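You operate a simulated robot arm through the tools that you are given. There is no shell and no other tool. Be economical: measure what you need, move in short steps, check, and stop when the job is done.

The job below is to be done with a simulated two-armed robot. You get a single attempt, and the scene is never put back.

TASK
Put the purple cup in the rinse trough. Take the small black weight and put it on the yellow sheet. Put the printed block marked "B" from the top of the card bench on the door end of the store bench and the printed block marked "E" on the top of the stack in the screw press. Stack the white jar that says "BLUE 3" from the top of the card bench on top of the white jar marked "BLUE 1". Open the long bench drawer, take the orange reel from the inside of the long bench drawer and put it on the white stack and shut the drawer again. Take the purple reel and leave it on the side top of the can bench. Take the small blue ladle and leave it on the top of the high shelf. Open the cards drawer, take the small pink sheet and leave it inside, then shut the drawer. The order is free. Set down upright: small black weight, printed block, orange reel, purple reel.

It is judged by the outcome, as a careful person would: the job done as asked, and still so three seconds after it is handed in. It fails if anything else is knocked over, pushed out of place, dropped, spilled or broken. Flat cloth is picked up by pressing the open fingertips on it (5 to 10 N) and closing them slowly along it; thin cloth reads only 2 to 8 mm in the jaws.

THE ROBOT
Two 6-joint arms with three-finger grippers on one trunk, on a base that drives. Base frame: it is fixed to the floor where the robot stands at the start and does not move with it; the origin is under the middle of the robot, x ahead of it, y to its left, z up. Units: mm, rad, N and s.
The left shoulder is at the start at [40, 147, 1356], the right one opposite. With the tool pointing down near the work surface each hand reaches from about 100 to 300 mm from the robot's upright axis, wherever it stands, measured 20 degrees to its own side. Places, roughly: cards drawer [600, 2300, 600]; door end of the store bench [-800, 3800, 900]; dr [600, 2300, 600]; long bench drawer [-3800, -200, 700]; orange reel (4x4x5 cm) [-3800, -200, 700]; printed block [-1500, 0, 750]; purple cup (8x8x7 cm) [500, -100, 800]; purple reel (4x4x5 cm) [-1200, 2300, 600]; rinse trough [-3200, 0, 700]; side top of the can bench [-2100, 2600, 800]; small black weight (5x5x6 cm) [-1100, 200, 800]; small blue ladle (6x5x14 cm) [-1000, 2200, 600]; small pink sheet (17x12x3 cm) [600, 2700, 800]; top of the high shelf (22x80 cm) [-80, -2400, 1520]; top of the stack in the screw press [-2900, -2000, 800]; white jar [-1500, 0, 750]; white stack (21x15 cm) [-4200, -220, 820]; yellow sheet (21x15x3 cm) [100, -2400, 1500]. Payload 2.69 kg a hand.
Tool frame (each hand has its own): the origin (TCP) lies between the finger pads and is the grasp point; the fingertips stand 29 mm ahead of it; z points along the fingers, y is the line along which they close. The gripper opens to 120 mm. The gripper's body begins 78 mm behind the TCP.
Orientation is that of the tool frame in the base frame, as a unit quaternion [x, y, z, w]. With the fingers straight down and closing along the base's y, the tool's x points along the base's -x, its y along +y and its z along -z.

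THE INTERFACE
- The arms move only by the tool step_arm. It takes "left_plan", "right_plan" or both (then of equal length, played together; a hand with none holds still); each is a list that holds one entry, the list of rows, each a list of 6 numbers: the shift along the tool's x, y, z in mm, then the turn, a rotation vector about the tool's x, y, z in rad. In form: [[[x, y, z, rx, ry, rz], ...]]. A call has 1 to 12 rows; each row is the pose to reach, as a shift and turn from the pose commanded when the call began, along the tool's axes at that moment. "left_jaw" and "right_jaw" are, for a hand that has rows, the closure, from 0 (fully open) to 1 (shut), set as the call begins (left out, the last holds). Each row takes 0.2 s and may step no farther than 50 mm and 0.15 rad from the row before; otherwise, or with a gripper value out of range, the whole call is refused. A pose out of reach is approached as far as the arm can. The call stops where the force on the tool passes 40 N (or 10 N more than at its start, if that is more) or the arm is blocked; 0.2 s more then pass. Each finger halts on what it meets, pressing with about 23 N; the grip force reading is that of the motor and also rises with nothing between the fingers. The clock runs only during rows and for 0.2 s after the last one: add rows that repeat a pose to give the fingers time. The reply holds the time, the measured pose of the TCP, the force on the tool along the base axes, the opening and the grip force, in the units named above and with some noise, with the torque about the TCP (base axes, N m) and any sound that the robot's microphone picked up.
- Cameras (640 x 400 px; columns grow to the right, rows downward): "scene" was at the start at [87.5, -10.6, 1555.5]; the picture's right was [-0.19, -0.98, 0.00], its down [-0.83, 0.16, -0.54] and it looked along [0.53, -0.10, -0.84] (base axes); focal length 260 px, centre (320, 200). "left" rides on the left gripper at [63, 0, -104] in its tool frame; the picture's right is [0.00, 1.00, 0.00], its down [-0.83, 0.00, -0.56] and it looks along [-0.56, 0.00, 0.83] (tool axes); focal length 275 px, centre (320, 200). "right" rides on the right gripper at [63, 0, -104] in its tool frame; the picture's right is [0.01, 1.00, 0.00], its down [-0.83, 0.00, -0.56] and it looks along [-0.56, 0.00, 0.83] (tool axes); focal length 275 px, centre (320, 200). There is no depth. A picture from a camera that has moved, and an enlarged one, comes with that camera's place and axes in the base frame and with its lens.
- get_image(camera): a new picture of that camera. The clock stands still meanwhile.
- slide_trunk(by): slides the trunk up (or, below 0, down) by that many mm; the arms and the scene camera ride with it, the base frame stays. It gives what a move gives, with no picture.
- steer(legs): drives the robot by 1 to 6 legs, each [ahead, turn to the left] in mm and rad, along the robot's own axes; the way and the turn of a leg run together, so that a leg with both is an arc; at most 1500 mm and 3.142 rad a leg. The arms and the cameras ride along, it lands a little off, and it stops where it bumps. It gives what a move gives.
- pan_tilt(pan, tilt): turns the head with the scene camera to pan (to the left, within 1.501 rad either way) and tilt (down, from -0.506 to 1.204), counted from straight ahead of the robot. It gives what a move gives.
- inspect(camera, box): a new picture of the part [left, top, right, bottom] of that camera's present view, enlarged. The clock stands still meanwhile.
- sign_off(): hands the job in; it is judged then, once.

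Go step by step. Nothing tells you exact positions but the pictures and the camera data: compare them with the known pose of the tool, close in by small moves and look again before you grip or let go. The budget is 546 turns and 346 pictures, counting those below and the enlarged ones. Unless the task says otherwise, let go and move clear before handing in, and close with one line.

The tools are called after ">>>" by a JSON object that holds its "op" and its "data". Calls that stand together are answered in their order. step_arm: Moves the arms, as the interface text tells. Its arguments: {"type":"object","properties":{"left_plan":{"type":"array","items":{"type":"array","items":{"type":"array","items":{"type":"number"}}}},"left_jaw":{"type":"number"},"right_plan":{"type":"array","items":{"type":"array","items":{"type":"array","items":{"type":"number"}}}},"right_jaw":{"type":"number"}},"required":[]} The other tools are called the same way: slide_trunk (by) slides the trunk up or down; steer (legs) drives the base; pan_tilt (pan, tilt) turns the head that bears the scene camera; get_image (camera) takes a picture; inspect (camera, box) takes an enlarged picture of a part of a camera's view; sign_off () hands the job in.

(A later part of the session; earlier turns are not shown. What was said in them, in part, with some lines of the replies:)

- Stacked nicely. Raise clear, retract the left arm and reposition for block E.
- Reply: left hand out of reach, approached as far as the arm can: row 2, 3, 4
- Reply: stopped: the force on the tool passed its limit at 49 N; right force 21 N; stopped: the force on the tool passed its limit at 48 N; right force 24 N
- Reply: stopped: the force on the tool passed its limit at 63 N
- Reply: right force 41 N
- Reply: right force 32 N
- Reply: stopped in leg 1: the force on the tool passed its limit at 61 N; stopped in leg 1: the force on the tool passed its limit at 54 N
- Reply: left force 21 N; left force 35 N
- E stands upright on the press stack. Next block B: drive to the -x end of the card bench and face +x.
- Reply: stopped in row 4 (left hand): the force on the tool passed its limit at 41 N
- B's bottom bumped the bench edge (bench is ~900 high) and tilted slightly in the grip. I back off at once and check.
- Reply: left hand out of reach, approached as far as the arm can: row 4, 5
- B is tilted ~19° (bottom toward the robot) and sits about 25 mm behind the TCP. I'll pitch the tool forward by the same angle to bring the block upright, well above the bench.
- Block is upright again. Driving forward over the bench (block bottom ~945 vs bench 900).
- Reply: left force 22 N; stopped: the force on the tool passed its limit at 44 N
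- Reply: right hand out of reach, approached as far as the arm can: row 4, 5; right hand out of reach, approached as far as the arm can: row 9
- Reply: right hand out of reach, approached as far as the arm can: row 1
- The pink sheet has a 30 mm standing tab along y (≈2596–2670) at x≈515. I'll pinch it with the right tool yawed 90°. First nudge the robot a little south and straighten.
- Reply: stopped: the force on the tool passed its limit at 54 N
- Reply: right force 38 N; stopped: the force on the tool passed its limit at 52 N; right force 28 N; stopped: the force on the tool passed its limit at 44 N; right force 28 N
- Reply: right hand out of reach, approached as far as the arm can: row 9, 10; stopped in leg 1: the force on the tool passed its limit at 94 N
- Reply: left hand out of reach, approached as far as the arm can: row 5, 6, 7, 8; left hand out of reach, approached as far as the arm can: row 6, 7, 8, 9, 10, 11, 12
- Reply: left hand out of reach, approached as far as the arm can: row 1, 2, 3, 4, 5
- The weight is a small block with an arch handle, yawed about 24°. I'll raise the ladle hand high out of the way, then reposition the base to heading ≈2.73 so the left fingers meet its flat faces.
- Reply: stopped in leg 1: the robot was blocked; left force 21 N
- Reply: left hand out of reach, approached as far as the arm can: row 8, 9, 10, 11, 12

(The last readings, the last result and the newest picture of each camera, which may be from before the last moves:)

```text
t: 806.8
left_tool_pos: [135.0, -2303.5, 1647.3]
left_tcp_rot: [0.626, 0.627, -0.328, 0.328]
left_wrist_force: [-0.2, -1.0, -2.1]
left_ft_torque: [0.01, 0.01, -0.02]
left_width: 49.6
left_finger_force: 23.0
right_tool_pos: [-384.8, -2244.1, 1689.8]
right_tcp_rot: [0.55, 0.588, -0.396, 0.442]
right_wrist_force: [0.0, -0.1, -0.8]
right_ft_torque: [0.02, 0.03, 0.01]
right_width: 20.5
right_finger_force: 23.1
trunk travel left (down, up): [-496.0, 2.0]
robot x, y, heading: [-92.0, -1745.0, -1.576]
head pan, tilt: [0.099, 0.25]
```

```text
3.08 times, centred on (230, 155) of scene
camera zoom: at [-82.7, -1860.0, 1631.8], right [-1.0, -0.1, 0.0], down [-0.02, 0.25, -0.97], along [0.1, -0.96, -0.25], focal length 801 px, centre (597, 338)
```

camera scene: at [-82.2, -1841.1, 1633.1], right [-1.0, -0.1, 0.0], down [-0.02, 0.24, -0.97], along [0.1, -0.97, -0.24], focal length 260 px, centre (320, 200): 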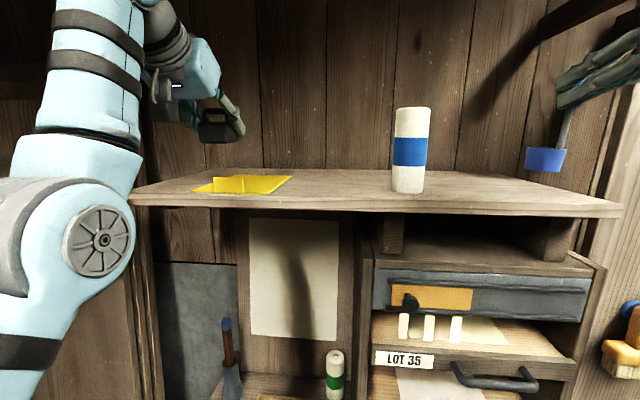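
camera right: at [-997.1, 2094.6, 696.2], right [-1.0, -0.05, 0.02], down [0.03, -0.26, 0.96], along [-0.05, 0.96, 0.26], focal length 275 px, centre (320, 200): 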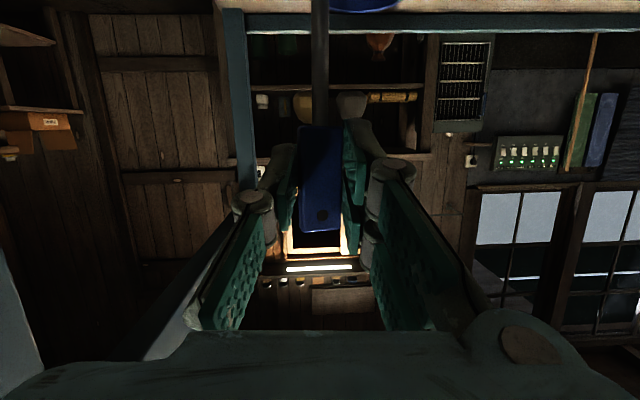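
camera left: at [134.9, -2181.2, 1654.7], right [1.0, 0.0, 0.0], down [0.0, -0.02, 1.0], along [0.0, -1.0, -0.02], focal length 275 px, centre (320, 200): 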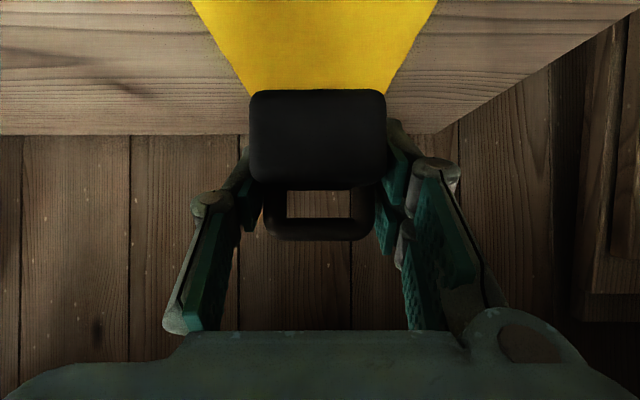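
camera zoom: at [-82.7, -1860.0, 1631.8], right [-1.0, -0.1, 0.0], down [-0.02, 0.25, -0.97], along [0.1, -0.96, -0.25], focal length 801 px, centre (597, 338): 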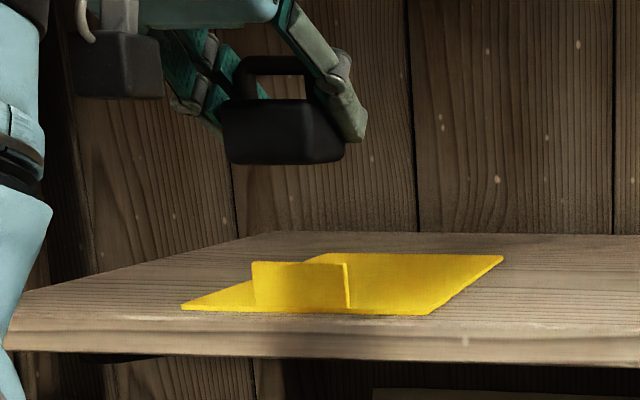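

>>> {"op": "steer", "data": {"legs": [[95, 0]]}}

>>> {"op": "step_arm", "data": {"left_plan": [[[0, 0, 0, 0, 0, 0], [0, 0, 0, 0, 0, 0], [0, 0, 0, 0, 0, 0], [0, 0, 0, 0, 0, 0], [0, 0, 0, 0, 0, 0], [0, 0, 0, 0, 0, 0], [0, 0, 0, 0, 0, 0], [0, 0, 0, 0, 0, 0]]]}}

>>> {"op": "get_image", "data": {"camera": "left"}}

>>> {"op": "get_image", "data": {"camera": "scene"}}

```text
t: 808.4
left_tool_pos: [135.3, -2373.4, 1655.3]
left_tcp_rot: [0.626, 0.627, -0.329, 0.328]
left_wrist_force: [0.5, -2.4, -1.9]
left_ft_torque: [0.04, 0.04, 0.02]
left_width: 49.7
left_finger_force: 22.8
right_tool_pos: [-385.0, -2308.0, 1704.8]
right_tcp_rot: [0.538, 0.575, -0.414, 0.456]
right_wrist_force: [0.3, -1.4, -1.6]
right_ft_torque: [0.02, 0.01, -0.05]
right_width: 20.5
right_finger_force: 22.8
trunk travel left (down, up): [-496.0, 2.0]
robot x, y, heading: [-88.2, -1837.1, -1.57]
head pan, tilt: [0.099, 0.25]
stopped in leg 1: the robot was blocked; the commanded pose is now the measured one
```

```text
t: 810.2
left_tool_pos: [133.9, -2363.9, 1659.1]
left_tcp_rot: [0.624, 0.626, -0.33, 0.33]
left_wrist_force: [-0.1, 0.7, -2.2]
left_ft_torque: [-0.02, -0.02, 0.01]
left_width: 49.8
left_finger_force: 23.5
right_tool_pos: [-386.2, -2300.8, 1709.3]
right_tcp_rot: [0.536, 0.575, -0.415, 0.458]
right_wrist_force: [0.5, 0.2, -0.2]
right_ft_torque: [0.01, 0.0, -0.02]
right_width: 20.3
right_finger_force: 23.0
trunk travel left (down, up): [-496.0, 2.0]
robot x, y, heading: [-85.8, -1834.3, -1.571]
head pan, tilt: [0.099, 0.25]
```

```text
141 pictures are left
camera left: at [135.2, -2242.1, 1666.0], right [1.0, 0.0, 0.0], down [0.0, -0.01, 1.0], along [0.0, -1.0, -0.01], focal length 275 px, centre (320, 200)
```

left: 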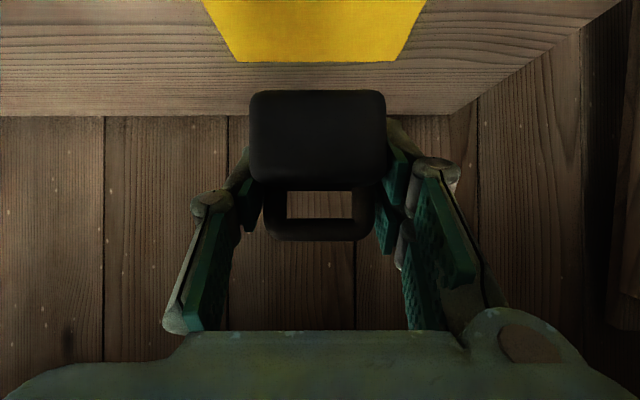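

```text
140 pictures are left
camera scene: at [-82.7, -1950.8, 1632.1], right [-1.0, -0.1, 0.0], down [-0.02, 0.25, -0.97], along [0.1, -0.96, -0.25], focal length 260 px, centre (320, 200)
```

scene: 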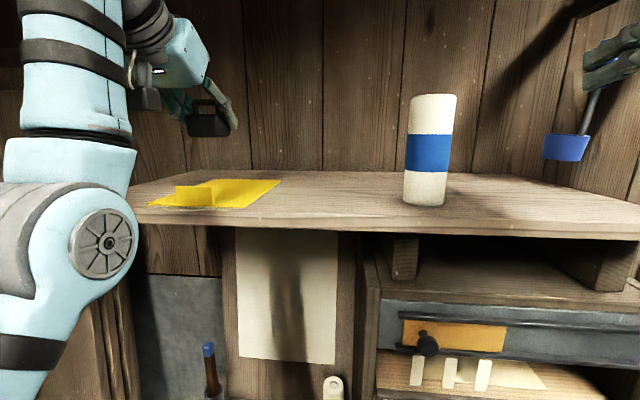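

The body was blocked—probably the left elbow against the shelf edge, leaning the robot. Back off a little and extend the arm instead.

>>> {"op": "steer", "data": {"legs": [[-75, 0]]}}

>>> {"op": "step_arm", "data": {"left_plan": [[[0, 0, 0, 0, 0, 0], [0, 0, 0, 0, 0, 0], [0, 0, 0, 0, 0, 0], [0, 0, 0, 0, 0, 0], [0, 0, 0, 0, 0, 0], [0, 0, 0, 0, 0, 0], [0, 0, 0, 0, 0, 0], [0, 0, 0, 0, 0, 0]]]}}

>>> {"op": "get_image", "data": {"camera": "scene"}}

```text
t: 811.2
left_tool_pos: [134.0, -2307.0, 1652.7]
left_tcp_rot: [0.626, 0.628, -0.326, 0.327]
left_wrist_force: [0.0, -2.7, -3.7]
left_ft_torque: [0.07, 0.0, -0.01]
left_width: 49.7
left_finger_force: 22.8
right_tool_pos: [-385.6, -2244.7, 1702.3]
right_tcp_rot: [0.54, 0.577, -0.411, 0.454]
right_wrist_force: [-0.4, -2.4, -1.4]
right_ft_torque: [0.0, 0.05, 0.05]
right_width: 20.4
right_finger_force: 23.3
trunk travel left (down, up): [-496.0, 2.0]
robot x, y, heading: [-91.2, -1763.8, -1.57]
head pan, tilt: [0.099, 0.25]
```

```text
t: 813.0
left_tool_pos: [135.4, -2288.5, 1659.9]
left_tcp_rot: [0.624, 0.627, -0.33, 0.331]
left_wrist_force: [-0.1, 0.3, -2.5]
left_ft_torque: [0.01, 0.03, -0.01]
left_width: 49.8
left_finger_force: 23.3
right_tool_pos: [-385.6, -2226.0, 1708.8]
right_tcp_rot: [0.536, 0.575, -0.414, 0.459]
right_wrist_force: [0.2, 0.3, -0.5]
right_ft_torque: [0.04, 0.0, -0.02]
right_width: 20.5
right_finger_force: 23.0
trunk travel left (down, up): [-496.0, 2.0]
robot x, y, heading: [-95.9, -1759.7, -1.57]
head pan, tilt: [0.099, 0.25]
```

```text
139 pictures are left
camera scene: at [-82.5, -1875.9, 1632.2], right [-0.99, -0.1, 0.0], down [-0.02, 0.25, -0.97], along [0.1, -0.96, -0.25], focal length 260 px, centre (320, 200)
```

scene: 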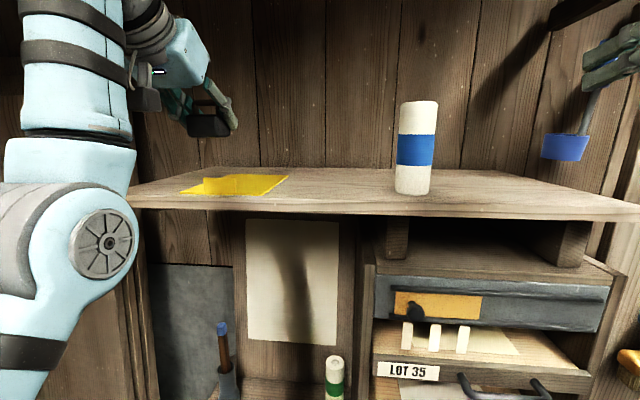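

>>> {"op": "step_arm", "data": {"left_plan": [[[-20, 0, 30, 0, 0, 0], [-41, 0, 60, 0, 0, 0], [-62, 0, 91, 0, 0, 0], [-62, 0, 91, 0, 0, 0], [-62, 0, 91, 0, 0, 0]]]}}

>>> {"op": "get_image", "data": {"camera": "left"}}

>>> {"op": "get_image", "data": {"camera": "scene"}}

```text
t: 814.2
left_tool_pos: [133.1, -2366.1, 1620.2]
left_tcp_rot: [0.624, 0.626, -0.33, 0.331]
left_wrist_force: [-0.6, -0.4, -2.4]
left_ft_torque: [0.01, 0.0, -0.01]
left_width: 49.7
left_finger_force: 22.9
left hand out of reach, approached as far as the arm can: row 2, 3, 4, 5
right_tool_pos: [-386.0, -2224.5, 1709.9]
right_tcp_rot: [0.536, 0.575, -0.414, 0.459]
right_wrist_force: [-0.6, -0.6, -1.6]
right_ft_torque: [0.04, 0.03, 0.01]
right_width: 20.6
right_finger_force: 22.8
trunk travel left (down, up): [-496.0, 2.0]
robot x, y, heading: [-95.6, -1763.6, -1.573]
head pan, tilt: [0.099, 0.25]
```

```text
138 pictures are left
camera left: at [132.9, -2244.8, 1626.7], right [1.0, 0.0, 0.0], down [0.0, -0.01, 1.0], along [0.0, -1.0, -0.01], focal length 275 px, centre (320, 200)
```

left: 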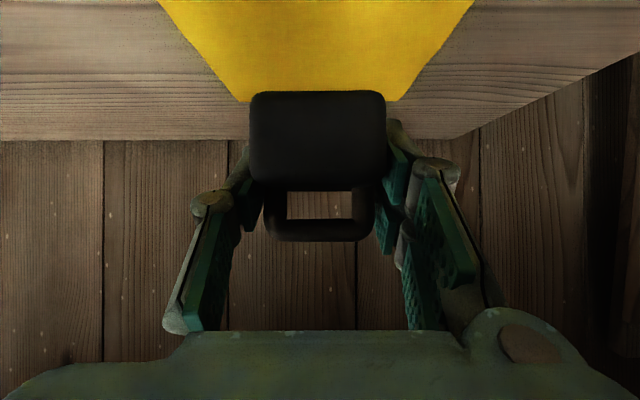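

```text
137 pictures are left
camera scene: at [-82.8, -1875.1, 1632.3], right [-0.99, -0.1, 0.0], down [-0.02, 0.25, -0.97], along [0.1, -0.96, -0.25], focal length 260 px, centre (320, 200)
```

scene: 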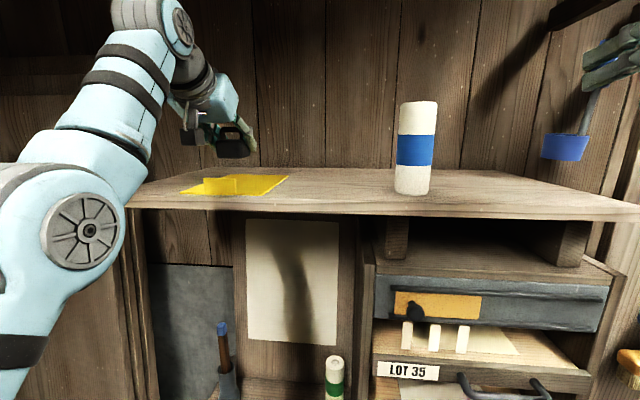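

>>> {"op": "steer", "data": {"legs": [[35, 0]]}}

>>> {"op": "step_arm", "data": {"left_plan": [[[0, 0, 0, 0, 0, 0], [0, 0, 0, 0, 0, 0], [0, 0, 0, 0, 0, 0], [0, 0, 0, 0, 0, 0], [0, 0, 0, 0, 0, 0], [0, 0, 0, 0, 0, 0], [0, 0, 0, 0, 0, 0], [0, 0, 0, 0, 0, 0]]]}}

>>> {"op": "get_image", "data": {"camera": "left"}}

```text
t: 815.1
left_tool_pos: [133.1, -2396.9, 1622.8]
left_tcp_rot: [0.624, 0.626, -0.331, 0.331]
left_wrist_force: [-1.2, 0.3, -1.9]
left_ft_torque: [-0.03, -0.01, -0.02]
left_width: 49.4
left_finger_force: 23.3
right_tool_pos: [-385.1, -2254.8, 1710.3]
right_tcp_rot: [0.535, 0.573, -0.417, 0.46]
right_wrist_force: [0.1, 0.5, 0.2]
right_ft_torque: [0.04, 0.01, 0.01]
right_width: 20.9
right_finger_force: 23.4
trunk travel left (down, up): [-496.0, 2.0]
robot x, y, heading: [-88.3, -1801.7, -1.568]
head pan, tilt: [0.099, 0.25]
```

```text
t: 816.9
left_tool_pos: [133.5, -2402.2, 1619.9]
left_tcp_rot: [0.624, 0.626, -0.33, 0.33]
left_wrist_force: [1.1, 0.4, -2.3]
left_ft_torque: [-0.02, 0.0, 0.0]
left_width: 49.3
left_finger_force: 23.1
right_tool_pos: [-385.5, -2259.4, 1707.6]
right_tcp_rot: [0.536, 0.574, -0.415, 0.459]
right_wrist_force: [-0.2, -0.2, 0.2]
right_ft_torque: [0.02, 0.02, -0.01]
right_width: 20.4
right_finger_force: 23.4
trunk travel left (down, up): [-496.0, 2.0]
robot x, y, heading: [-89.6, -1801.3, -1.572]
head pan, tilt: [0.099, 0.25]
```

```text
136 pictures are left
camera left: at [133.2, -2279.6, 1627.3], right [1.0, 0.0, 0.0], down [0.0, -0.01, 1.0], along [0.0, -1.0, -0.01], focal length 275 px, centre (320, 200)
```

left: 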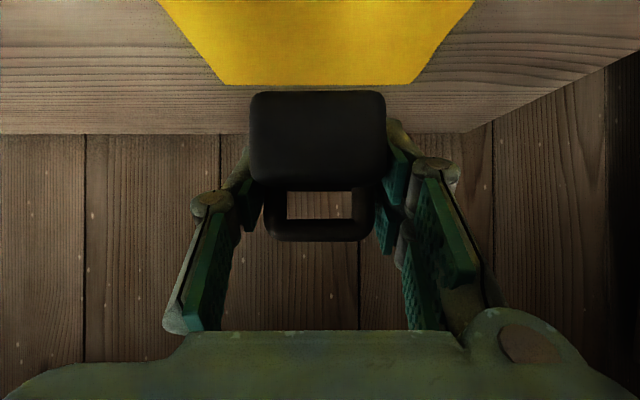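

>>> {"op": "step_arm", "data": {"left_plan": [[[15, 0, 10, 0, 0.02, 0], [29, 0, 20, 0, 0.02, 0], [29, 0, 20, 0, 0.02, 0]]]}}

>>> {"op": "step_arm", "data": {"left_plan": [[[4, 0, 3, 0, 0, 0], [8, 0, 6, 0, 0, 0], [8, 0, 6, 0, 0, 0]]]}}

>>> {"op": "get_image", "data": {"camera": "scene"}}

>>> {"op": "get_image", "data": {"camera": "left"}}

```text
t: 817.7
left_tool_pos: [134.9, -2402.3, 1586.4]
left_tcp_rot: [0.627, 0.63, -0.323, 0.324]
left_wrist_force: [-0.3, -0.5, -1.2]
left_ft_torque: [-0.04, -0.02, 0.0]
left_width: 49.6
left_finger_force: 22.8
right_tool_pos: [-385.0, -2259.0, 1709.3]
right_tcp_rot: [0.535, 0.573, -0.416, 0.46]
right_wrist_force: [0.6, 0.6, -1.3]
right_ft_torque: [0.04, 0.02, 0.0]
right_width: 20.4
right_finger_force: 22.9
trunk travel left (down, up): [-496.0, 2.0]
robot x, y, heading: [-91.6, -1798.3, -1.575]
head pan, tilt: [0.099, 0.25]
```

```text
t: 818.5
left_tool_pos: [134.2, -2402.4, 1575.3]
left_tcp_rot: [0.628, 0.629, -0.324, 0.323]
left_wrist_force: [0.1, 0.5, -2.3]
left_ft_torque: [0.0, -0.01, -0.01]
left_width: 49.8
left_finger_force: 23.0
right_tool_pos: [-385.4, -2259.2, 1708.2]
right_tcp_rot: [0.536, 0.574, -0.416, 0.459]
right_wrist_force: [0.1, 0.3, -0.4]
right_ft_torque: [0.02, 0.04, -0.01]
right_width: 20.6
right_finger_force: 22.4
trunk travel left (down, up): [-496.0, 2.0]
robot x, y, heading: [-93.0, -1794.6, -1.574]
head pan, tilt: [0.099, 0.25]
```

```text
135 pictures are left
camera scene: at [-82.5, -1910.9, 1632.2], right [-0.99, -0.1, 0.0], down [-0.02, 0.25, -0.97], along [0.1, -0.96, -0.25], focal length 260 px, centre (320, 200)
```

scene: 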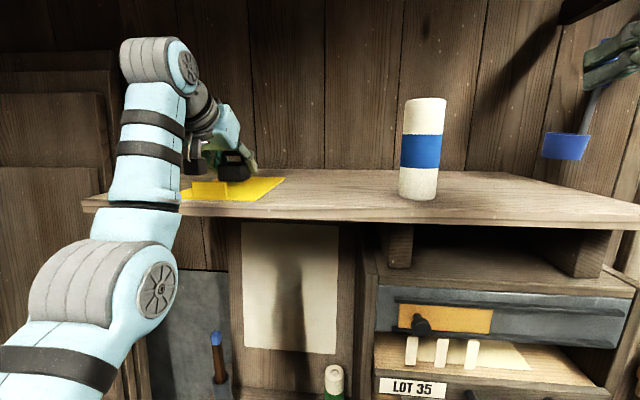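

```text
134 pictures are left
camera left: at [134.2, -2280.8, 1584.9], right [1.0, 0.0, 0.0], down [0.0, -0.03, 1.0], along [0.0, -1.0, -0.03], focal length 275 px, centre (320, 200)
```

left: 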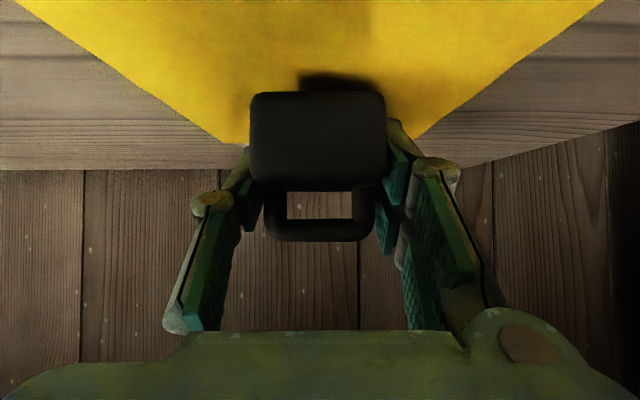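

>>> {"op": "step_arm", "data": {"left_plan": [[[3, 0, 2, 0, 0, 0], [3, 0, 2, 0, 0, 0]]]}}

>>> {"op": "step_arm", "data": {"left_plan": [[[3, 0, 2, 0, 0, 0], [3, 0, 2, 0, 0, 0]]]}}

>>> {"op": "inspect", "data": {"camera": "scene", "box": [170, 120, 310, 220]}}

```text
t: 819.1
left_tool_pos: [134.4, -2402.8, 1571.0]
left_tcp_rot: [0.627, 0.63, -0.323, 0.324]
left_wrist_force: [0.0, 1.1, -2.1]
left_ft_torque: [-0.02, -0.01, 0.01]
left_width: 49.7
left_finger_force: 23.0
right_tool_pos: [-386.1, -2261.1, 1709.1]
right_tcp_rot: [0.536, 0.574, -0.415, 0.459]
right_wrist_force: [-0.2, -0.6, -1.6]
right_ft_torque: [0.05, 0.01, -0.02]
right_width: 20.3
right_finger_force: 23.4
trunk travel left (down, up): [-496.0, 2.0]
robot x, y, heading: [-92.4, -1800.1, -1.57]
head pan, tilt: [0.099, 0.25]
```

```text
t: 819.7
left_tool_pos: [134.1, -2403.2, 1568.2]
left_tcp_rot: [0.628, 0.629, -0.324, 0.324]
left_wrist_force: [0.7, 0.2, -2.0]
left_ft_torque: [-0.03, 0.0, -0.01]
left_width: 49.7
left_finger_force: 23.2
right_tool_pos: [-386.3, -2260.5, 1710.1]
right_tcp_rot: [0.536, 0.574, -0.416, 0.459]
right_wrist_force: [-0.2, -0.5, -0.7]
right_ft_torque: [0.02, 0.03, 0.01]
right_width: 20.2
right_finger_force: 22.9
trunk travel left (down, up): [-496.0, 2.0]
robot x, y, heading: [-91.1, -1801.5, -1.569]
head pan, tilt: [0.099, 0.25]
```

```text
4.00 times, centred on (240, 170) of scene
camera zoom: at [-82.4, -1911.6, 1632.1], right [-0.99, -0.1, 0.0], down [-0.02, 0.25, -0.97], along [0.1, -0.96, -0.25], focal length 1041 px, centre (640, 320)
```

zoom: 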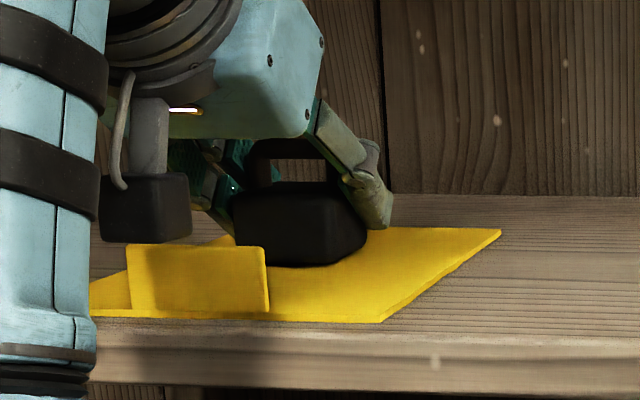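

The gripper's camera box is right above the sheet's tab. Lift slightly and move 35 mm further in before lowering.

>>> {"op": "step_arm", "data": {"left_plan": [[[-10, 0, -7, 0, 0, 0], [-20, 0, 8, 0, 0, 0], [-30, 0, 22, 0, 0, 0], [-30, 0, 22, 0, 0, 0], [-30, 0, 22, 0, 0, 0]]]}}

>>> {"op": "inspect", "data": {"camera": "scene", "box": [170, 120, 310, 220]}}

```text
t: 820.9
left_tool_pos: [133.9, -2435.7, 1579.8]
left_tcp_rot: [0.628, 0.628, -0.326, 0.325]
left_wrist_force: [0.9, 0.3, -3.3]
left_ft_torque: [0.0, 0.03, 0.0]
left_width: 49.9
left_finger_force: 22.6
right_tool_pos: [-386.0, -2259.3, 1708.2]
right_tcp_rot: [0.536, 0.574, -0.416, 0.459]
right_wrist_force: [-0.6, 0.3, 0.6]
right_ft_torque: [0.01, 0.0, -0.02]
right_width: 20.4
right_finger_force: 23.6
trunk travel left (down, up): [-496.0, 2.0]
robot x, y, heading: [-94.0, -1796.7, -1.568]
head pan, tilt: [0.099, 0.25]
```

```text
4.00 times, centred on (240, 170) of scene
camera zoom: at [-82.3, -1911.2, 1632.1], right [-0.99, -0.1, 0.0], down [-0.02, 0.25, -0.97], along [0.1, -0.96, -0.25], focal length 1041 px, centre (640, 320)
```

zoom: 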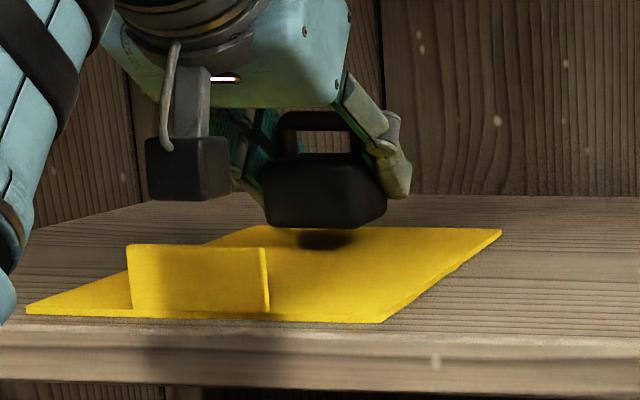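

>>> {"op": "step_arm", "data": {"left_plan": [[[6, 0, 4, 0, 0, 0], [6, 0, 4, 0, 0, 0]]]}}

>>> {"op": "step_arm", "data": {"left_plan": [[[3, 0, 2, 0, 0, 0], [3, 0, 2, 0, 0, 0]]]}}

>>> {"op": "step_arm", "data": {"left_plan": [[[2, 0, 2, 0, 0, 0], [2, 0, 2, 0, 0, 0]]]}}

>>> {"op": "inspect", "data": {"camera": "scene", "box": [170, 120, 310, 220]}}

```text
t: 821.5
left_tool_pos: [134.0, -2436.2, 1572.5]
left_tcp_rot: [0.628, 0.63, -0.323, 0.324]
left_wrist_force: [0.2, 0.0, -2.2]
left_ft_torque: [0.0, 0.0, 0.0]
left_width: 49.7
left_finger_force: 22.6
right_tool_pos: [-385.1, -2260.9, 1708.9]
right_tcp_rot: [0.536, 0.574, -0.415, 0.459]
right_wrist_force: [0.1, -0.2, -0.4]
right_ft_torque: [0.02, 0.01, -0.02]
right_width: 20.5
right_finger_force: 22.3
trunk travel left (down, up): [-496.0, 2.0]
robot x, y, heading: [-87.4, -1795.5, -1.57]
head pan, tilt: [0.099, 0.25]
```

```text
t: 822.1
left_tool_pos: [134.5, -2436.2, 1568.7]
left_tcp_rot: [0.627, 0.63, -0.324, 0.324]
left_wrist_force: [-0.3, -0.9, -2.3]
left_ft_torque: [0.01, -0.02, -0.01]
left_width: 49.6
left_finger_force: 22.7
right_tool_pos: [-385.2, -2261.9, 1709.2]
right_tcp_rot: [0.536, 0.573, -0.416, 0.459]
right_wrist_force: [1.0, 0.1, -0.8]
right_ft_torque: [0.0, 0.02, -0.03]
right_width: 20.4
right_finger_force: 22.8
trunk travel left (down, up): [-496.0, 2.0]
robot x, y, heading: [-92.1, -1797.6, -1.575]
head pan, tilt: [0.099, 0.25]
```

```text
t: 822.7
left_tool_pos: [134.2, -2436.2, 1565.9]
left_tcp_rot: [0.628, 0.629, -0.324, 0.324]
left_wrist_force: [0.0, -0.3, -1.8]
left_ft_torque: [-0.02, -0.02, 0.01]
left_width: 49.8
left_finger_force: 22.8
right_tool_pos: [-385.5, -2260.1, 1709.6]
right_tcp_rot: [0.536, 0.574, -0.415, 0.459]
right_wrist_force: [-0.4, -0.4, -1.2]
right_ft_torque: [0.01, 0.0, 0.02]
right_width: 20.8
right_finger_force: 23.2
trunk travel left (down, up): [-496.0, 2.0]
robot x, y, heading: [-87.6, -1802.1, -1.567]
head pan, tilt: [0.099, 0.25]
```

```text
4.00 times, centred on (240, 170) of scene
camera zoom: at [-82.6, -1911.1, 1632.2], right [-0.99, -0.1, 0.0], down [-0.02, 0.25, -0.97], along [0.1, -0.96, -0.25], focal length 1041 px, centre (640, 320)
```

zoom: 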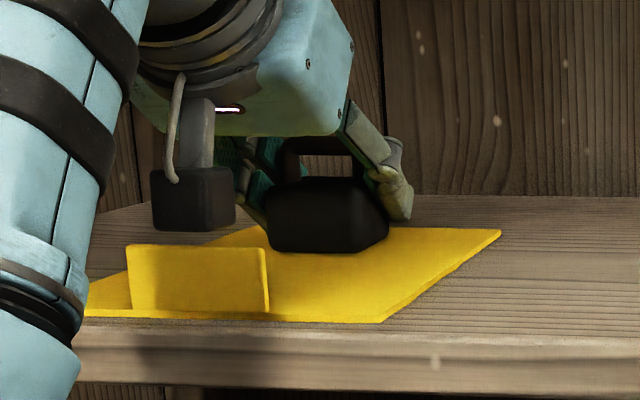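

>>> {"op": "step_arm", "data": {"left_plan": [[[2, 0, 2, 0, 0, 0], [2, 0, 2, 0, 0, 0]]]}}

>>> {"op": "step_arm", "data": {"left_plan": [[[2, 0, 1, 0, 0, 0], [2, 0, 1, 0, 0, 0]]]}}

>>> {"op": "step_arm", "data": {"left_plan": [[[2, 0, 1, 0, 0, 0], [2, 0, 1, 0, 0, 0]]]}}

```text
t: 823.3
left_tool_pos: [133.2, -2436.1, 1565.4]
left_tcp_rot: [0.627, 0.629, -0.325, 0.325]
left_wrist_force: [2.3, -5.2, 13.7]
left_ft_torque: [-0.2, -0.36, -0.11]
left_width: 49.6
left_finger_force: 23.1
right_tool_pos: [-385.1, -2259.5, 1710.4]
right_tcp_rot: [0.535, 0.573, -0.416, 0.46]
right_wrist_force: [0.2, 0.6, -0.9]
right_ft_torque: [-0.02, -0.02, 0.04]
right_width: 20.3
right_finger_force: 22.6
trunk travel left (down, up): [-496.0, 2.0]
robot x, y, heading: [-88.9, -1799.9, -1.565]
head pan, tilt: [0.099, 0.25]
```

```text
t: 823.9
left_tool_pos: [131.9, -2434.9, 1565.3]
left_tcp_rot: [0.626, 0.628, -0.327, 0.328]
left_wrist_force: [4.8, -10.3, 33.3]
left_ft_torque: [-0.23, -0.65, -0.15]
left_width: 49.7
left_finger_force: 22.8
right_tool_pos: [-385.9, -2257.6, 1709.4]
right_tcp_rot: [0.536, 0.573, -0.416, 0.46]
right_wrist_force: [-0.7, -0.8, -0.6]
right_ft_torque: [0.03, 0.03, -0.02]
right_width: 20.8
right_finger_force: 23.2
trunk travel left (down, up): [-496.0, 2.0]
robot x, y, heading: [-92.4, -1801.9, -1.568]
head pan, tilt: [0.099, 0.25]
```

```text
t: 824.5
left_tool_pos: [133.6, -2433.0, 1564.0]
left_tcp_rot: [0.625, 0.628, -0.327, 0.329]
left_wrist_force: [6.8, -11.5, 41.4]
left_ft_torque: [-0.44, -0.9, -0.2]
left_width: 49.8
left_finger_force: 22.9
right_tool_pos: [-387.3, -2255.2, 1709.3]
right_tcp_rot: [0.536, 0.573, -0.417, 0.46]
right_wrist_force: [0.4, -0.7, -0.6]
right_ft_torque: [0.0, 0.01, -0.02]
right_width: 20.3
right_finger_force: 22.5
trunk travel left (down, up): [-496.0, 2.0]
robot x, y, heading: [-88.9, -1795.6, -1.571]
head pan, tilt: [0.099, 0.25]
```

Contact made. Relieve the pressure, then open and look.

>>> {"op": "step_arm", "data": {"left_plan": [[[-4, 0, -2, 0, 0, 0], [-4, 0, -2, 0, 0, 0]]]}}

>>> {"op": "step_arm", "data": {"left_plan": [[[0, 0, 0, 0, 0, 0], [0, 0, 0, 0, 0, 0], [0, 0, 0, 0, 0, 0]]], "left_jaw": 0.38}}

>>> {"op": "inspect", "data": {"camera": "scene", "box": [170, 120, 310, 220]}}

>>> {"op": "get_image", "data": {"camera": "left"}}

```text
t: 825.1
left_tool_pos: [132.1, -2433.8, 1566.2]
left_tcp_rot: [0.627, 0.629, -0.324, 0.326]
left_wrist_force: [2.7, -4.2, 24.5]
left_ft_torque: [-0.38, -0.72, -0.05]
left_width: 49.5
left_finger_force: 23.3
right_tool_pos: [-387.0, -2255.8, 1710.6]
right_tcp_rot: [0.535, 0.573, -0.416, 0.46]
right_wrist_force: [0.6, -0.6, 0.1]
right_ft_torque: [0.03, 0.02, 0.0]
right_width: 20.4
right_finger_force: 22.7
trunk travel left (down, up): [-496.0, 2.0]
robot x, y, heading: [-94.0, -1799.6, -1.57]
head pan, tilt: [0.099, 0.25]
```

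```text
t: 825.9
left_tool_pos: [132.1, -2436.8, 1562.1]
left_tcp_rot: [0.628, 0.63, -0.323, 0.323]
left_wrist_force: [-0.7, 0.4, 3.0]
left_ft_torque: [0.01, -0.04, 0.03]
left_width: 77.6
left_finger_force: 0.0
right_tool_pos: [-385.6, -2259.6, 1709.2]
right_tcp_rot: [0.536, 0.573, -0.416, 0.459]
right_wrist_force: [0.1, 0.1, -0.5]
right_ft_torque: [0.01, 0.0, 0.01]
right_width: 20.4
right_finger_force: 23.5
trunk travel left (down, up): [-496.0, 2.0]
robot x, y, heading: [-89.6, -1796.9, -1.572]
head pan, tilt: [0.099, 0.25]
```

```text
4.00 times, centred on (240, 170) of scene
camera zoom: at [-82.4, -1910.3, 1632.1], right [-0.99, -0.1, 0.0], down [-0.02, 0.25, -0.97], along [0.1, -0.96, -0.25], focal length 1041 px, centre (640, 320)
```

zoom: 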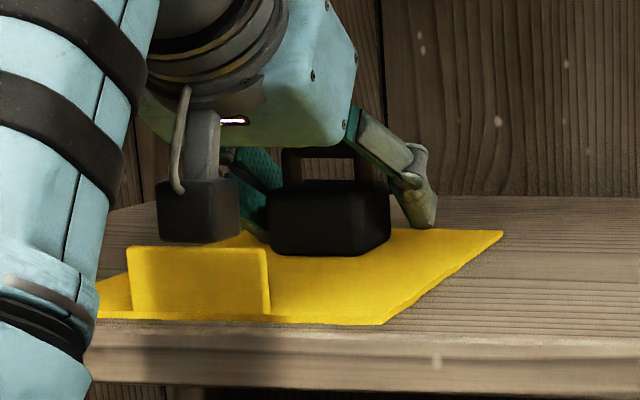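

```text
129 pictures are left
camera left: at [133.0, -2315.2, 1571.4], right [1.0, 0.0, 0.0], down [0.0, -0.03, 1.0], along [0.0, -1.0, -0.03], focal length 275 px, centre (320, 200)
```

left: 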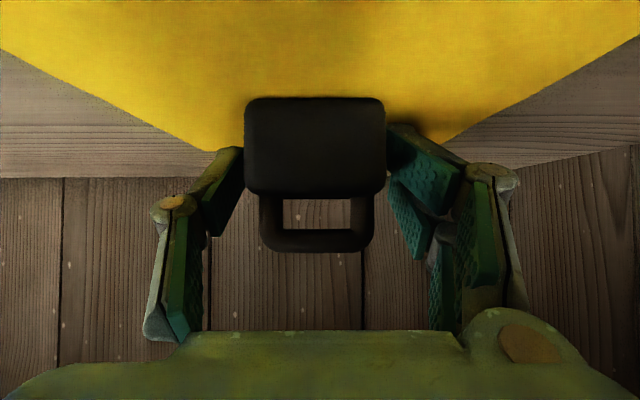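

>>> {"op": "step_arm", "data": {"left_plan": [[[-8, 0, -6, 0, 0, 0], [-20, 0, -14, 0, 0, 0], [-40, 0, -28, 0, 0, 0], [-60, 0, -42, 0, 0, 0], [-80, 0, -57, 0, 0, 0]]]}}

>>> {"op": "inspect", "data": {"camera": "scene", "box": [150, 90, 310, 220]}}

```text
t: 827.1
left_tool_pos: [128.3, -2399.4, 1617.8]
left_tcp_rot: [0.627, 0.629, -0.324, 0.325]
left_wrist_force: [0.5, -0.4, -0.3]
left_ft_torque: [-0.06, -0.04, 0.01]
left_width: 74.4
left_finger_force: 0.0
left hand out of reach, approached as far as the arm can: row 2, 3, 4, 5
right_tool_pos: [-386.0, -2258.7, 1710.2]
right_tcp_rot: [0.535, 0.574, -0.416, 0.461]
right_wrist_force: [1.0, -0.1, -1.7]
right_ft_torque: [0.04, 0.04, 0.02]
right_width: 20.4
right_finger_force: 23.5
trunk travel left (down, up): [-496.0, 2.0]
robot x, y, heading: [-90.8, -1801.8, -1.574]
head pan, tilt: [0.099, 0.25]
```

```text
3.08 times, centred on (230, 155) of scene
camera zoom: at [-82.8, -1909.5, 1632.3], right [-0.99, -0.1, 0.0], down [-0.02, 0.25, -0.97], along [0.1, -0.96, -0.25], focal length 801 px, centre (597, 338)
```

zoom: 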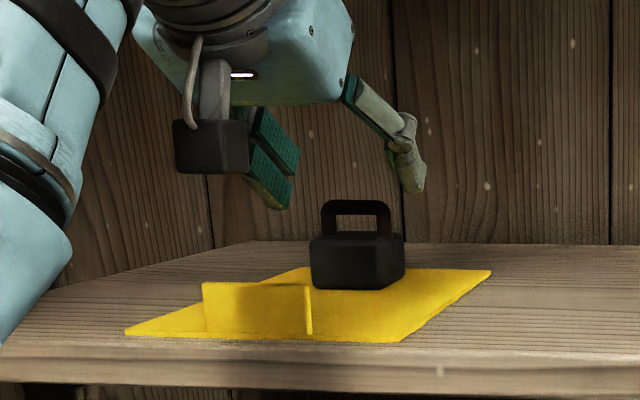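

The weight stands upright on the yellow sheet. Now the ladle: level it and extend the right arm over the shelf.

>>> {"op": "step_arm", "data": {"right_plan": [[[0, 0, 0, 0, 0.04, 0], [0, 0, 0, 0, 0.085, 0], [-12, 0, 37, 0, 0.085, 0], [-22, 0, 75, 0, 0.085, 0], [-32, 0, 112, 0, 0.085, 0], [-32, 0, 112, 0, 0.085, 0], [-32, 0, 112, 0, 0.085, 0]]]}}

>>> {"op": "pan_tilt", "data": {"pan": -0.4, "tilt": 0.15}}

>>> {"op": "get_image", "data": {"camera": "scene"}}

```text
t: 828.7
left_tool_pos: [129.6, -2399.9, 1616.5]
left_tcp_rot: [0.626, 0.63, -0.324, 0.326]
left_wrist_force: [-0.5, 0.0, -0.1]
left_ft_torque: [-0.02, 0.02, -0.01]
left_width: 74.2
left_finger_force: 0.1
right_tool_pos: [-373.6, -2375.5, 1713.7]
right_tcp_rot: [0.553, 0.593, -0.393, 0.434]
right_wrist_force: [-0.2, 0.5, -0.6]
right_ft_torque: [-0.02, 0.01, -0.03]
right_width: 20.2
right_finger_force: 22.8
right hand out of reach, approached as far as the arm can: row 1, 2, 5, 6, 7
trunk travel left (down, up): [-496.0, 2.0]
robot x, y, heading: [-87.3, -1802.5, -1.57]
head pan, tilt: [0.099, 0.25]
```

```text
t: 829.6
left_tool_pos: [129.0, -2401.2, 1616.0]
left_tcp_rot: [0.627, 0.63, -0.323, 0.325]
left_wrist_force: [0.2, -0.3, 1.0]
left_ft_torque: [0.02, 0.02, 0.0]
left_width: 74.4
left_finger_force: 0.0
right_tool_pos: [-374.1, -2375.7, 1713.0]
right_tcp_rot: [0.553, 0.593, -0.393, 0.434]
right_wrist_force: [-0.6, 0.0, -0.7]
right_ft_torque: [0.0, 0.02, -0.05]
right_width: 20.4
right_finger_force: 23.3
trunk travel left (down, up): [-496.0, 2.0]
robot x, y, heading: [-90.2, -1798.8, -1.575]
head pan, tilt: [-0.4, 0.15]
```

```text
127 pictures are left
camera scene: at [-128.0, -1903.4, 1641.4], right [-0.92, 0.39, 0.0], down [0.06, 0.14, -0.99], along [-0.38, -0.91, -0.15], focal length 260 px, centre (320, 200)
```

scene: 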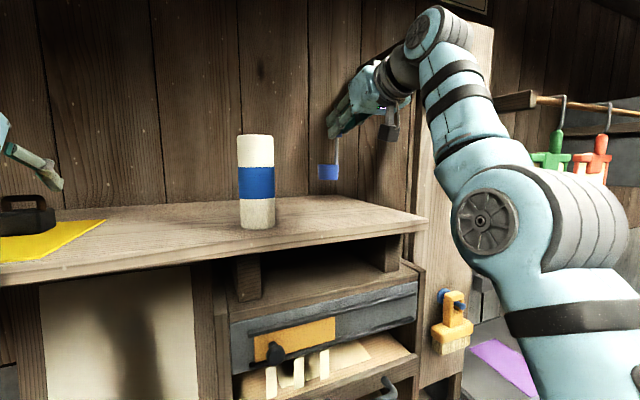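

>>> {"op": "step_arm", "data": {"right_plan": [[[23, 0, 8, 0, 0, 0], [47, 0, 16, 0, 0, 0], [47, 0, 16, 0, 0, 0]]]}}

>>> {"op": "get_image", "data": {"camera": "scene"}}

>>> {"op": "inspect", "data": {"camera": "scene", "box": [230, 100, 450, 250]}}

```text
t: 830.4
left_tool_pos: [128.7, -2399.9, 1616.0]
left_tcp_rot: [0.627, 0.63, -0.324, 0.325]
left_wrist_force: [-0.8, -0.6, -0.6]
left_ft_torque: [0.01, -0.01, -0.02]
left_width: 74.4
left_finger_force: 0.1
right_tool_pos: [-374.6, -2375.3, 1662.5]
right_tcp_rot: [0.553, 0.593, -0.392, 0.435]
right_wrist_force: [-0.2, 0.3, -0.2]
right_ft_torque: [0.03, 0.03, 0.03]
right_width: 20.4
right_finger_force: 22.8
trunk travel left (down, up): [-496.0, 2.0]
robot x, y, heading: [-90.0, -1799.2, -1.569]
head pan, tilt: [-0.4, 0.15]
```

```text
126 pictures are left
camera scene: at [-127.9, -1902.4, 1641.5], right [-0.92, 0.39, 0.0], down [0.06, 0.14, -0.99], along [-0.38, -0.91, -0.15], focal length 260 px, centre (320, 200)
```

scene: 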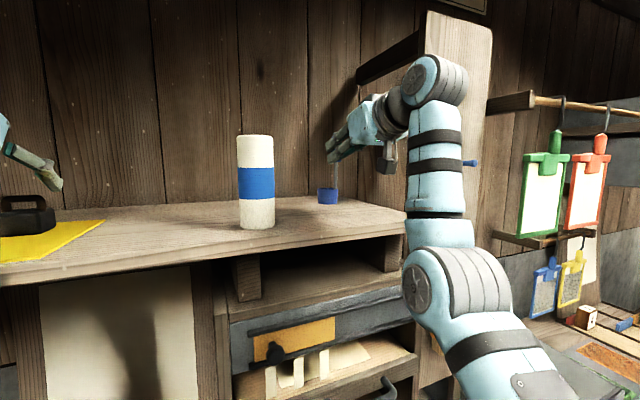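

```text
2.67 times, centred on (340, 175) of scene
camera zoom: at [-127.9, -1902.4, 1641.5], right [-0.92, 0.39, 0.0], down [0.06, 0.14, -0.99], along [-0.38, -0.91, -0.15], focal length 694 px, centre (267, 267)
```

zoom: 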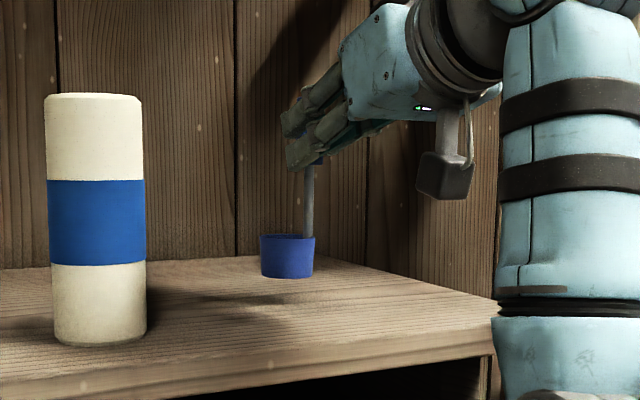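

>>> {"op": "step_arm", "data": {"right_plan": [[[6, 0, 2, 0, 0, 0], [12, 0, 4, 0, 0, 0], [12, 0, 4, 0, 0, 0]]]}}

>>> {"op": "step_arm", "data": {"right_plan": [[[4, 0, 1, 0, 0, 0], [4, 0, 1, 0, 0, 0]]]}}

>>> {"op": "step_arm", "data": {"right_plan": [[[3, 0, 1, 0, 0, 0], [3, 0, 1, 0, 0, 0]]]}}

>>> {"op": "inspect", "data": {"camera": "scene", "box": [230, 100, 450, 250]}}

```text
t: 831.2
left_tool_pos: [128.7, -2399.5, 1616.0]
left_tcp_rot: [0.627, 0.629, -0.324, 0.324]
left_wrist_force: [0.1, -0.6, -0.5]
left_ft_torque: [0.0, 0.02, 0.02]
left_width: 74.4
left_finger_force: 0.1
right_tool_pos: [-373.6, -2374.9, 1649.6]
right_tcp_rot: [0.553, 0.594, -0.391, 0.434]
right_wrist_force: [0.0, 0.4, 0.3]
right_ft_torque: [0.06, 0.02, 0.02]
right_width: 20.5
right_finger_force: 23.0
trunk travel left (down, up): [-496.0, 2.0]
robot x, y, heading: [-92.9, -1802.2, -1.572]
head pan, tilt: [-0.4, 0.15]
```

```text
t: 831.8
left_tool_pos: [128.8, -2401.4, 1616.7]
left_tcp_rot: [0.627, 0.629, -0.324, 0.326]
left_wrist_force: [-0.6, -0.1, -0.6]
left_ft_torque: [0.01, 0.04, 0.03]
left_width: 74.3
left_finger_force: 0.1
right_tool_pos: [-373.2, -2374.5, 1645.9]
right_tcp_rot: [0.554, 0.593, -0.392, 0.434]
right_wrist_force: [-0.3, -0.4, -0.8]
right_ft_torque: [0.04, 0.02, -0.01]
right_width: 20.2
right_finger_force: 23.3
trunk travel left (down, up): [-496.0, 2.0]
robot x, y, heading: [-90.6, -1800.5, -1.572]
head pan, tilt: [-0.4, 0.15]
```

```text
t: 832.4
left_tool_pos: [128.4, -2401.2, 1616.6]
left_tcp_rot: [0.627, 0.629, -0.324, 0.325]
left_wrist_force: [-0.4, 0.7, 1.2]
left_ft_torque: [0.03, -0.02, 0.01]
left_width: 74.5
left_finger_force: 0.0
right_tool_pos: [-374.3, -2376.2, 1642.5]
right_tcp_rot: [0.554, 0.592, -0.393, 0.433]
right_wrist_force: [-1.2, 0.9, 0.5]
right_ft_torque: [0.04, 0.03, 0.0]
right_width: 20.3
right_finger_force: 23.7
trunk travel left (down, up): [-496.0, 2.0]
robot x, y, heading: [-94.2, -1798.5, -1.573]
head pan, tilt: [-0.4, 0.15]
```

```text
2.67 times, centred on (340, 175) of scene
camera zoom: at [-128.2, -1903.6, 1641.4], right [-0.92, 0.39, 0.0], down [0.06, 0.14, -0.99], along [-0.38, -0.91, -0.15], focal length 694 px, centre (267, 267)
```

zoom: 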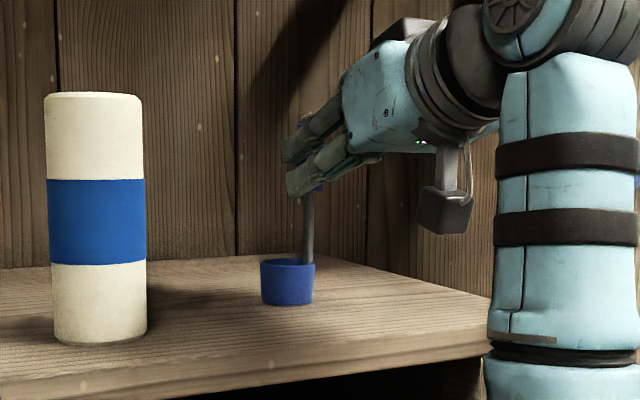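

>>> {"op": "step_arm", "data": {"right_plan": [[[3, 0, 1, 0, 0, 0], [3, 0, 1, 0, 0, 0]]]}}

>>> {"op": "step_arm", "data": {"right_plan": [[[3, 0, 1, 0, 0, 0], [3, 0, 1, 0, 0, 0]]]}}

>>> {"op": "step_arm", "data": {"right_plan": [[[3, 0, 1, 0, 0, 0], [3, 0, 1, 0, 0, 0]]]}}

>>> {"op": "step_arm", "data": {"right_plan": [[[3, 0, 1, 0, 0, 0], [3, 0, 1, 0, 0, 0]]]}}

```text
t: 833.0
left_tool_pos: [129.8, -2398.3, 1617.0]
left_tcp_rot: [0.627, 0.63, -0.324, 0.325]
left_wrist_force: [0.2, -0.9, 0.5]
left_ft_torque: [-0.01, 0.04, 0.01]
left_width: 74.4
left_finger_force: 0.0
right_tool_pos: [-373.0, -2373.9, 1639.9]
right_tcp_rot: [0.552, 0.592, -0.395, 0.435]
right_wrist_force: [-2.8, -5.3, 12.4]
right_ft_torque: [-0.65, 0.11, -0.03]
right_width: 20.4
right_finger_force: 23.2
trunk travel left (down, up): [-496.0, 2.0]
robot x, y, heading: [-89.3, -1798.3, -1.573]
head pan, tilt: [-0.4, 0.15]
```

```text
t: 833.6
left_tool_pos: [129.3, -2397.9, 1617.2]
left_tcp_rot: [0.627, 0.629, -0.325, 0.325]
left_wrist_force: [-0.4, -0.5, -0.1]
left_ft_torque: [0.01, -0.01, -0.01]
left_width: 74.3
left_finger_force: 0.1
right_tool_pos: [-373.6, -2372.3, 1637.6]
right_tcp_rot: [0.552, 0.592, -0.394, 0.436]
right_wrist_force: [-1.8, -3.7, 22.9]
right_ft_torque: [-0.58, 0.0, -0.07]
right_width: 20.7
right_finger_force: 22.9
trunk travel left (down, up): [-496.0, 2.0]
robot x, y, heading: [-90.3, -1799.1, -1.571]
head pan, tilt: [-0.4, 0.15]
```

```text
t: 834.2
left_tool_pos: [128.3, -2397.4, 1617.6]
left_tcp_rot: [0.627, 0.629, -0.325, 0.325]
left_wrist_force: [0.5, 0.1, -0.6]
left_ft_torque: [0.01, -0.02, -0.01]
left_width: 74.3
left_finger_force: 0.0
right_tool_pos: [-373.1, -2370.7, 1634.2]
right_tcp_rot: [0.552, 0.592, -0.394, 0.435]
right_wrist_force: [-3.3, -1.9, 23.0]
right_ft_torque: [-0.46, 0.07, -0.1]
right_width: 20.7
right_finger_force: 23.3
trunk travel left (down, up): [-496.0, 2.0]
robot x, y, heading: [-87.1, -1800.1, -1.574]
head pan, tilt: [-0.4, 0.15]
```

```text
t: 834.8
left_tool_pos: [129.5, -2396.6, 1617.6]
left_tcp_rot: [0.627, 0.629, -0.325, 0.325]
left_wrist_force: [0.0, 0.0, 0.1]
left_ft_torque: [-0.04, -0.02, 0.02]
left_width: 74.5
left_finger_force: 0.0
right_tool_pos: [-372.8, -2370.2, 1630.4]
right_tcp_rot: [0.552, 0.593, -0.393, 0.436]
right_wrist_force: [-4.9, -2.9, 22.6]
right_ft_torque: [-0.51, 0.12, -0.08]
right_width: 20.5
right_finger_force: 22.9
trunk travel left (down, up): [-496.0, 2.0]
robot x, y, heading: [-88.2, -1799.0, -1.569]
head pan, tilt: [-0.4, 0.15]
```

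>>> {"op": "step_arm", "data": {"right_plan": [[[-3, 0, -1, 0, 0, 0], [-3, 0, -1, 0, 0, 0]]]}}

>>> {"op": "step_arm", "data": {"right_plan": [[[0, 0, 0, 0, 0, 0], [0, 0, 0, 0, 0, 0], [0, 0, 0, 0, 0, 0]]], "right_jaw": 0.5}}

>>> {"op": "inspect", "data": {"camera": "scene", "box": [230, 100, 450, 250]}}

```text
t: 835.4
left_tool_pos: [129.4, -2400.1, 1616.0]
left_tcp_rot: [0.627, 0.63, -0.324, 0.324]
left_wrist_force: [0.1, 0.0, -0.1]
left_ft_torque: [-0.01, -0.04, 0.02]
left_width: 74.5
left_finger_force: 0.2
right_tool_pos: [-372.4, -2374.8, 1630.3]
right_tcp_rot: [0.554, 0.594, -0.391, 0.433]
right_wrist_force: [0.0, 2.0, 0.2]
right_ft_torque: [0.05, -0.01, -0.04]
right_width: 20.5
right_finger_force: 23.2
trunk travel left (down, up): [-496.0, 2.0]
robot x, y, heading: [-89.3, -1798.9, -1.57]
head pan, tilt: [-0.4, 0.15]
```

```text
t: 836.2
left_tool_pos: [129.2, -2400.2, 1616.6]
left_tcp_rot: [0.627, 0.629, -0.325, 0.325]
left_wrist_force: [1.0, -0.3, -0.7]
left_ft_torque: [-0.01, -0.02, -0.02]
left_width: 74.3
left_finger_force: 0.1
right_tool_pos: [-372.9, -2374.8, 1633.0]
right_tcp_rot: [0.554, 0.593, -0.393, 0.433]
right_wrist_force: [0.2, 0.8, -0.1]
right_ft_torque: [0.02, 0.0, 0.0]
right_width: 59.8
right_finger_force: 0.1
trunk travel left (down, up): [-496.0, 2.0]
robot x, y, heading: [-89.5, -1799.7, -1.571]
head pan, tilt: [-0.4, 0.15]
```

```text
2.67 times, centred on (340, 175) of scene
camera zoom: at [-127.9, -1903.3, 1641.4], right [-0.92, 0.39, 0.0], down [0.06, 0.14, -0.99], along [-0.38, -0.91, -0.15], focal length 694 px, centre (267, 267)
```

zoom: 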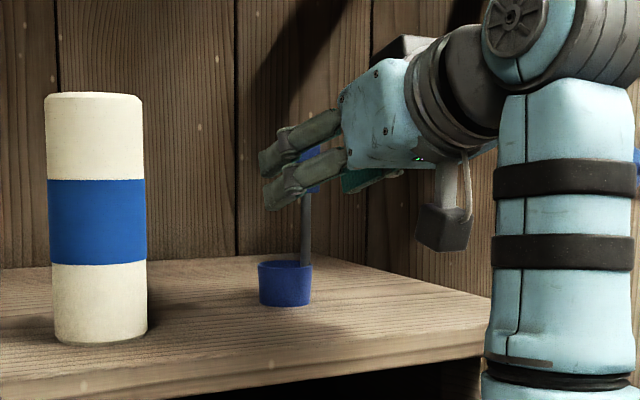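

>>> {"op": "step_arm", "data": {"left_plan": [[[-8, 0, -6, 0, 0, 0], [-16, 0, -12, 0, 0, 0], [-20, 0, -30, 0, 0, 0], [-20, 0, -60, 0, 0, 0], [-20, 0, -90, 0, 0, 0]]], "right_plan": [[[5, 0, -15, 0, 0, 0], [10, 0, -30, 0, 0, 0], [20, 0, -60, 0, 0, 0], [30, 0, -90, 0, 0, 0], [38, 0, -115, 0, 0, 0]]]}}

>>> {"op": "get_image", "data": {"camera": "scene"}}

```text
t: 837.4
left_tool_pos: [130.7, -2328.2, 1676.5]
left_tcp_rot: [0.627, 0.629, -0.324, 0.325]
left_wrist_force: [0.6, 0.0, -0.4]
left_ft_torque: [0.0, 0.01, 0.0]
left_width: 74.5
left_finger_force: 0.1
left hand out of reach, approached as far as the arm can: row 1, 2, 3, 4, 5
right_tool_pos: [-399.5, -2303.3, 1645.6]
right_tcp_rot: [0.552, 0.593, -0.393, 0.436]
right_wrist_force: [0.7, 0.4, 0.2]
right_ft_torque: [0.0, 0.02, 0.0]
right_width: 60.1
right_finger_force: 0.1
right hand out of reach, approached as far as the arm can: row 3, 4, 5
trunk travel left (down, up): [-496.0, 2.0]
robot x, y, heading: [-89.9, -1799.9, -1.568]
head pan, tilt: [-0.4, 0.15]
```

```text
122 pictures are left
camera scene: at [-128.8, -1900.9, 1641.6], right [-0.92, 0.39, 0.0], down [0.06, 0.14, -0.99], along [-0.38, -0.91, -0.15], focal length 260 px, centre (320, 200)
```

scene: 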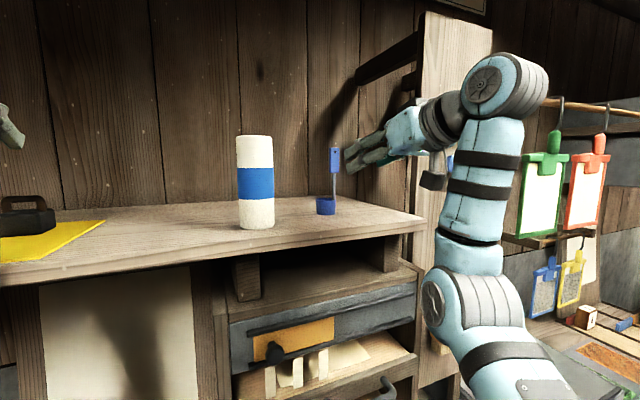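

>>> {"op": "steer", "data": {"legs": [[-400, 0]]}}

>>> {"op": "pan_tilt", "data": {"pan": 0, "tilt": 0.25}}

>>> {"op": "get_image", "data": {"camera": "scene"}}

```text
t: 839.9
left_tool_pos: [133.7, -1934.8, 1673.6]
left_tcp_rot: [0.625, 0.633, -0.321, 0.326]
left_wrist_force: [-0.6, -1.0, 0.7]
left_ft_torque: [0.01, 0.02, -0.01]
left_width: 74.5
left_finger_force: 0.0
right_tool_pos: [-395.1, -1916.0, 1642.6]
right_tcp_rot: [0.55, 0.597, -0.389, 0.436]
right_wrist_force: [0.1, 0.2, -0.1]
right_ft_torque: [-0.02, -0.01, 0.0]
right_width: 59.9
right_finger_force: 0.0
trunk travel left (down, up): [-496.0, 2.0]
robot x, y, heading: [-93.0, -1400.1, -1.556]
head pan, tilt: [-0.4, 0.15]
```

```text
t: 840.8
left_tool_pos: [135.8, -1929.4, 1675.0]
left_tcp_rot: [0.625, 0.633, -0.322, 0.325]
left_wrist_force: [-0.1, 0.0, -0.3]
left_ft_torque: [-0.01, 0.0, 0.0]
left_width: 74.4
left_finger_force: 0.1
right_tool_pos: [-394.3, -1909.4, 1645.2]
right_tcp_rot: [0.55, 0.596, -0.39, 0.436]
right_wrist_force: [0.8, 0.5, 1.4]
right_ft_torque: [0.0, -0.01, 0.0]
right_width: 60.0
right_finger_force: 0.1
trunk travel left (down, up): [-496.0, 2.0]
robot x, y, heading: [-93.6, -1399.2, -1.556]
head pan, tilt: [0.0, 0.25]
```

```text
121 pictures are left
camera scene: at [-92.9, -1512.4, 1632.2], right [-1.0, -0.01, 0.0], down [0.0, 0.25, -0.97], along [0.01, -0.97, -0.25], focal length 260 px, centre (320, 200)
```

scene: 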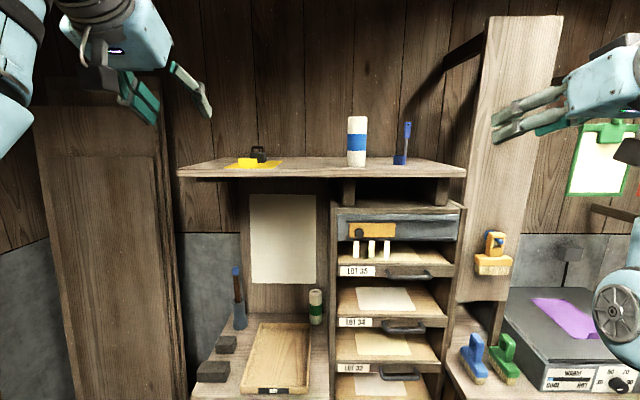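

>>> {"op": "sign_off", "data": {}}

```text
The job is handed in.
```

The whole list is done and handed in. I did not see the cup after letting go: the trough water is opaque and it sank out of sight, but I felt it touch the floor first. Block B caught the store bench edge on the way in and tilted in the grip; I levelled it, and it stands upright. The base also nudged something once beside the card bench and once below the high shelf; I saw nothing out of place afterwards.
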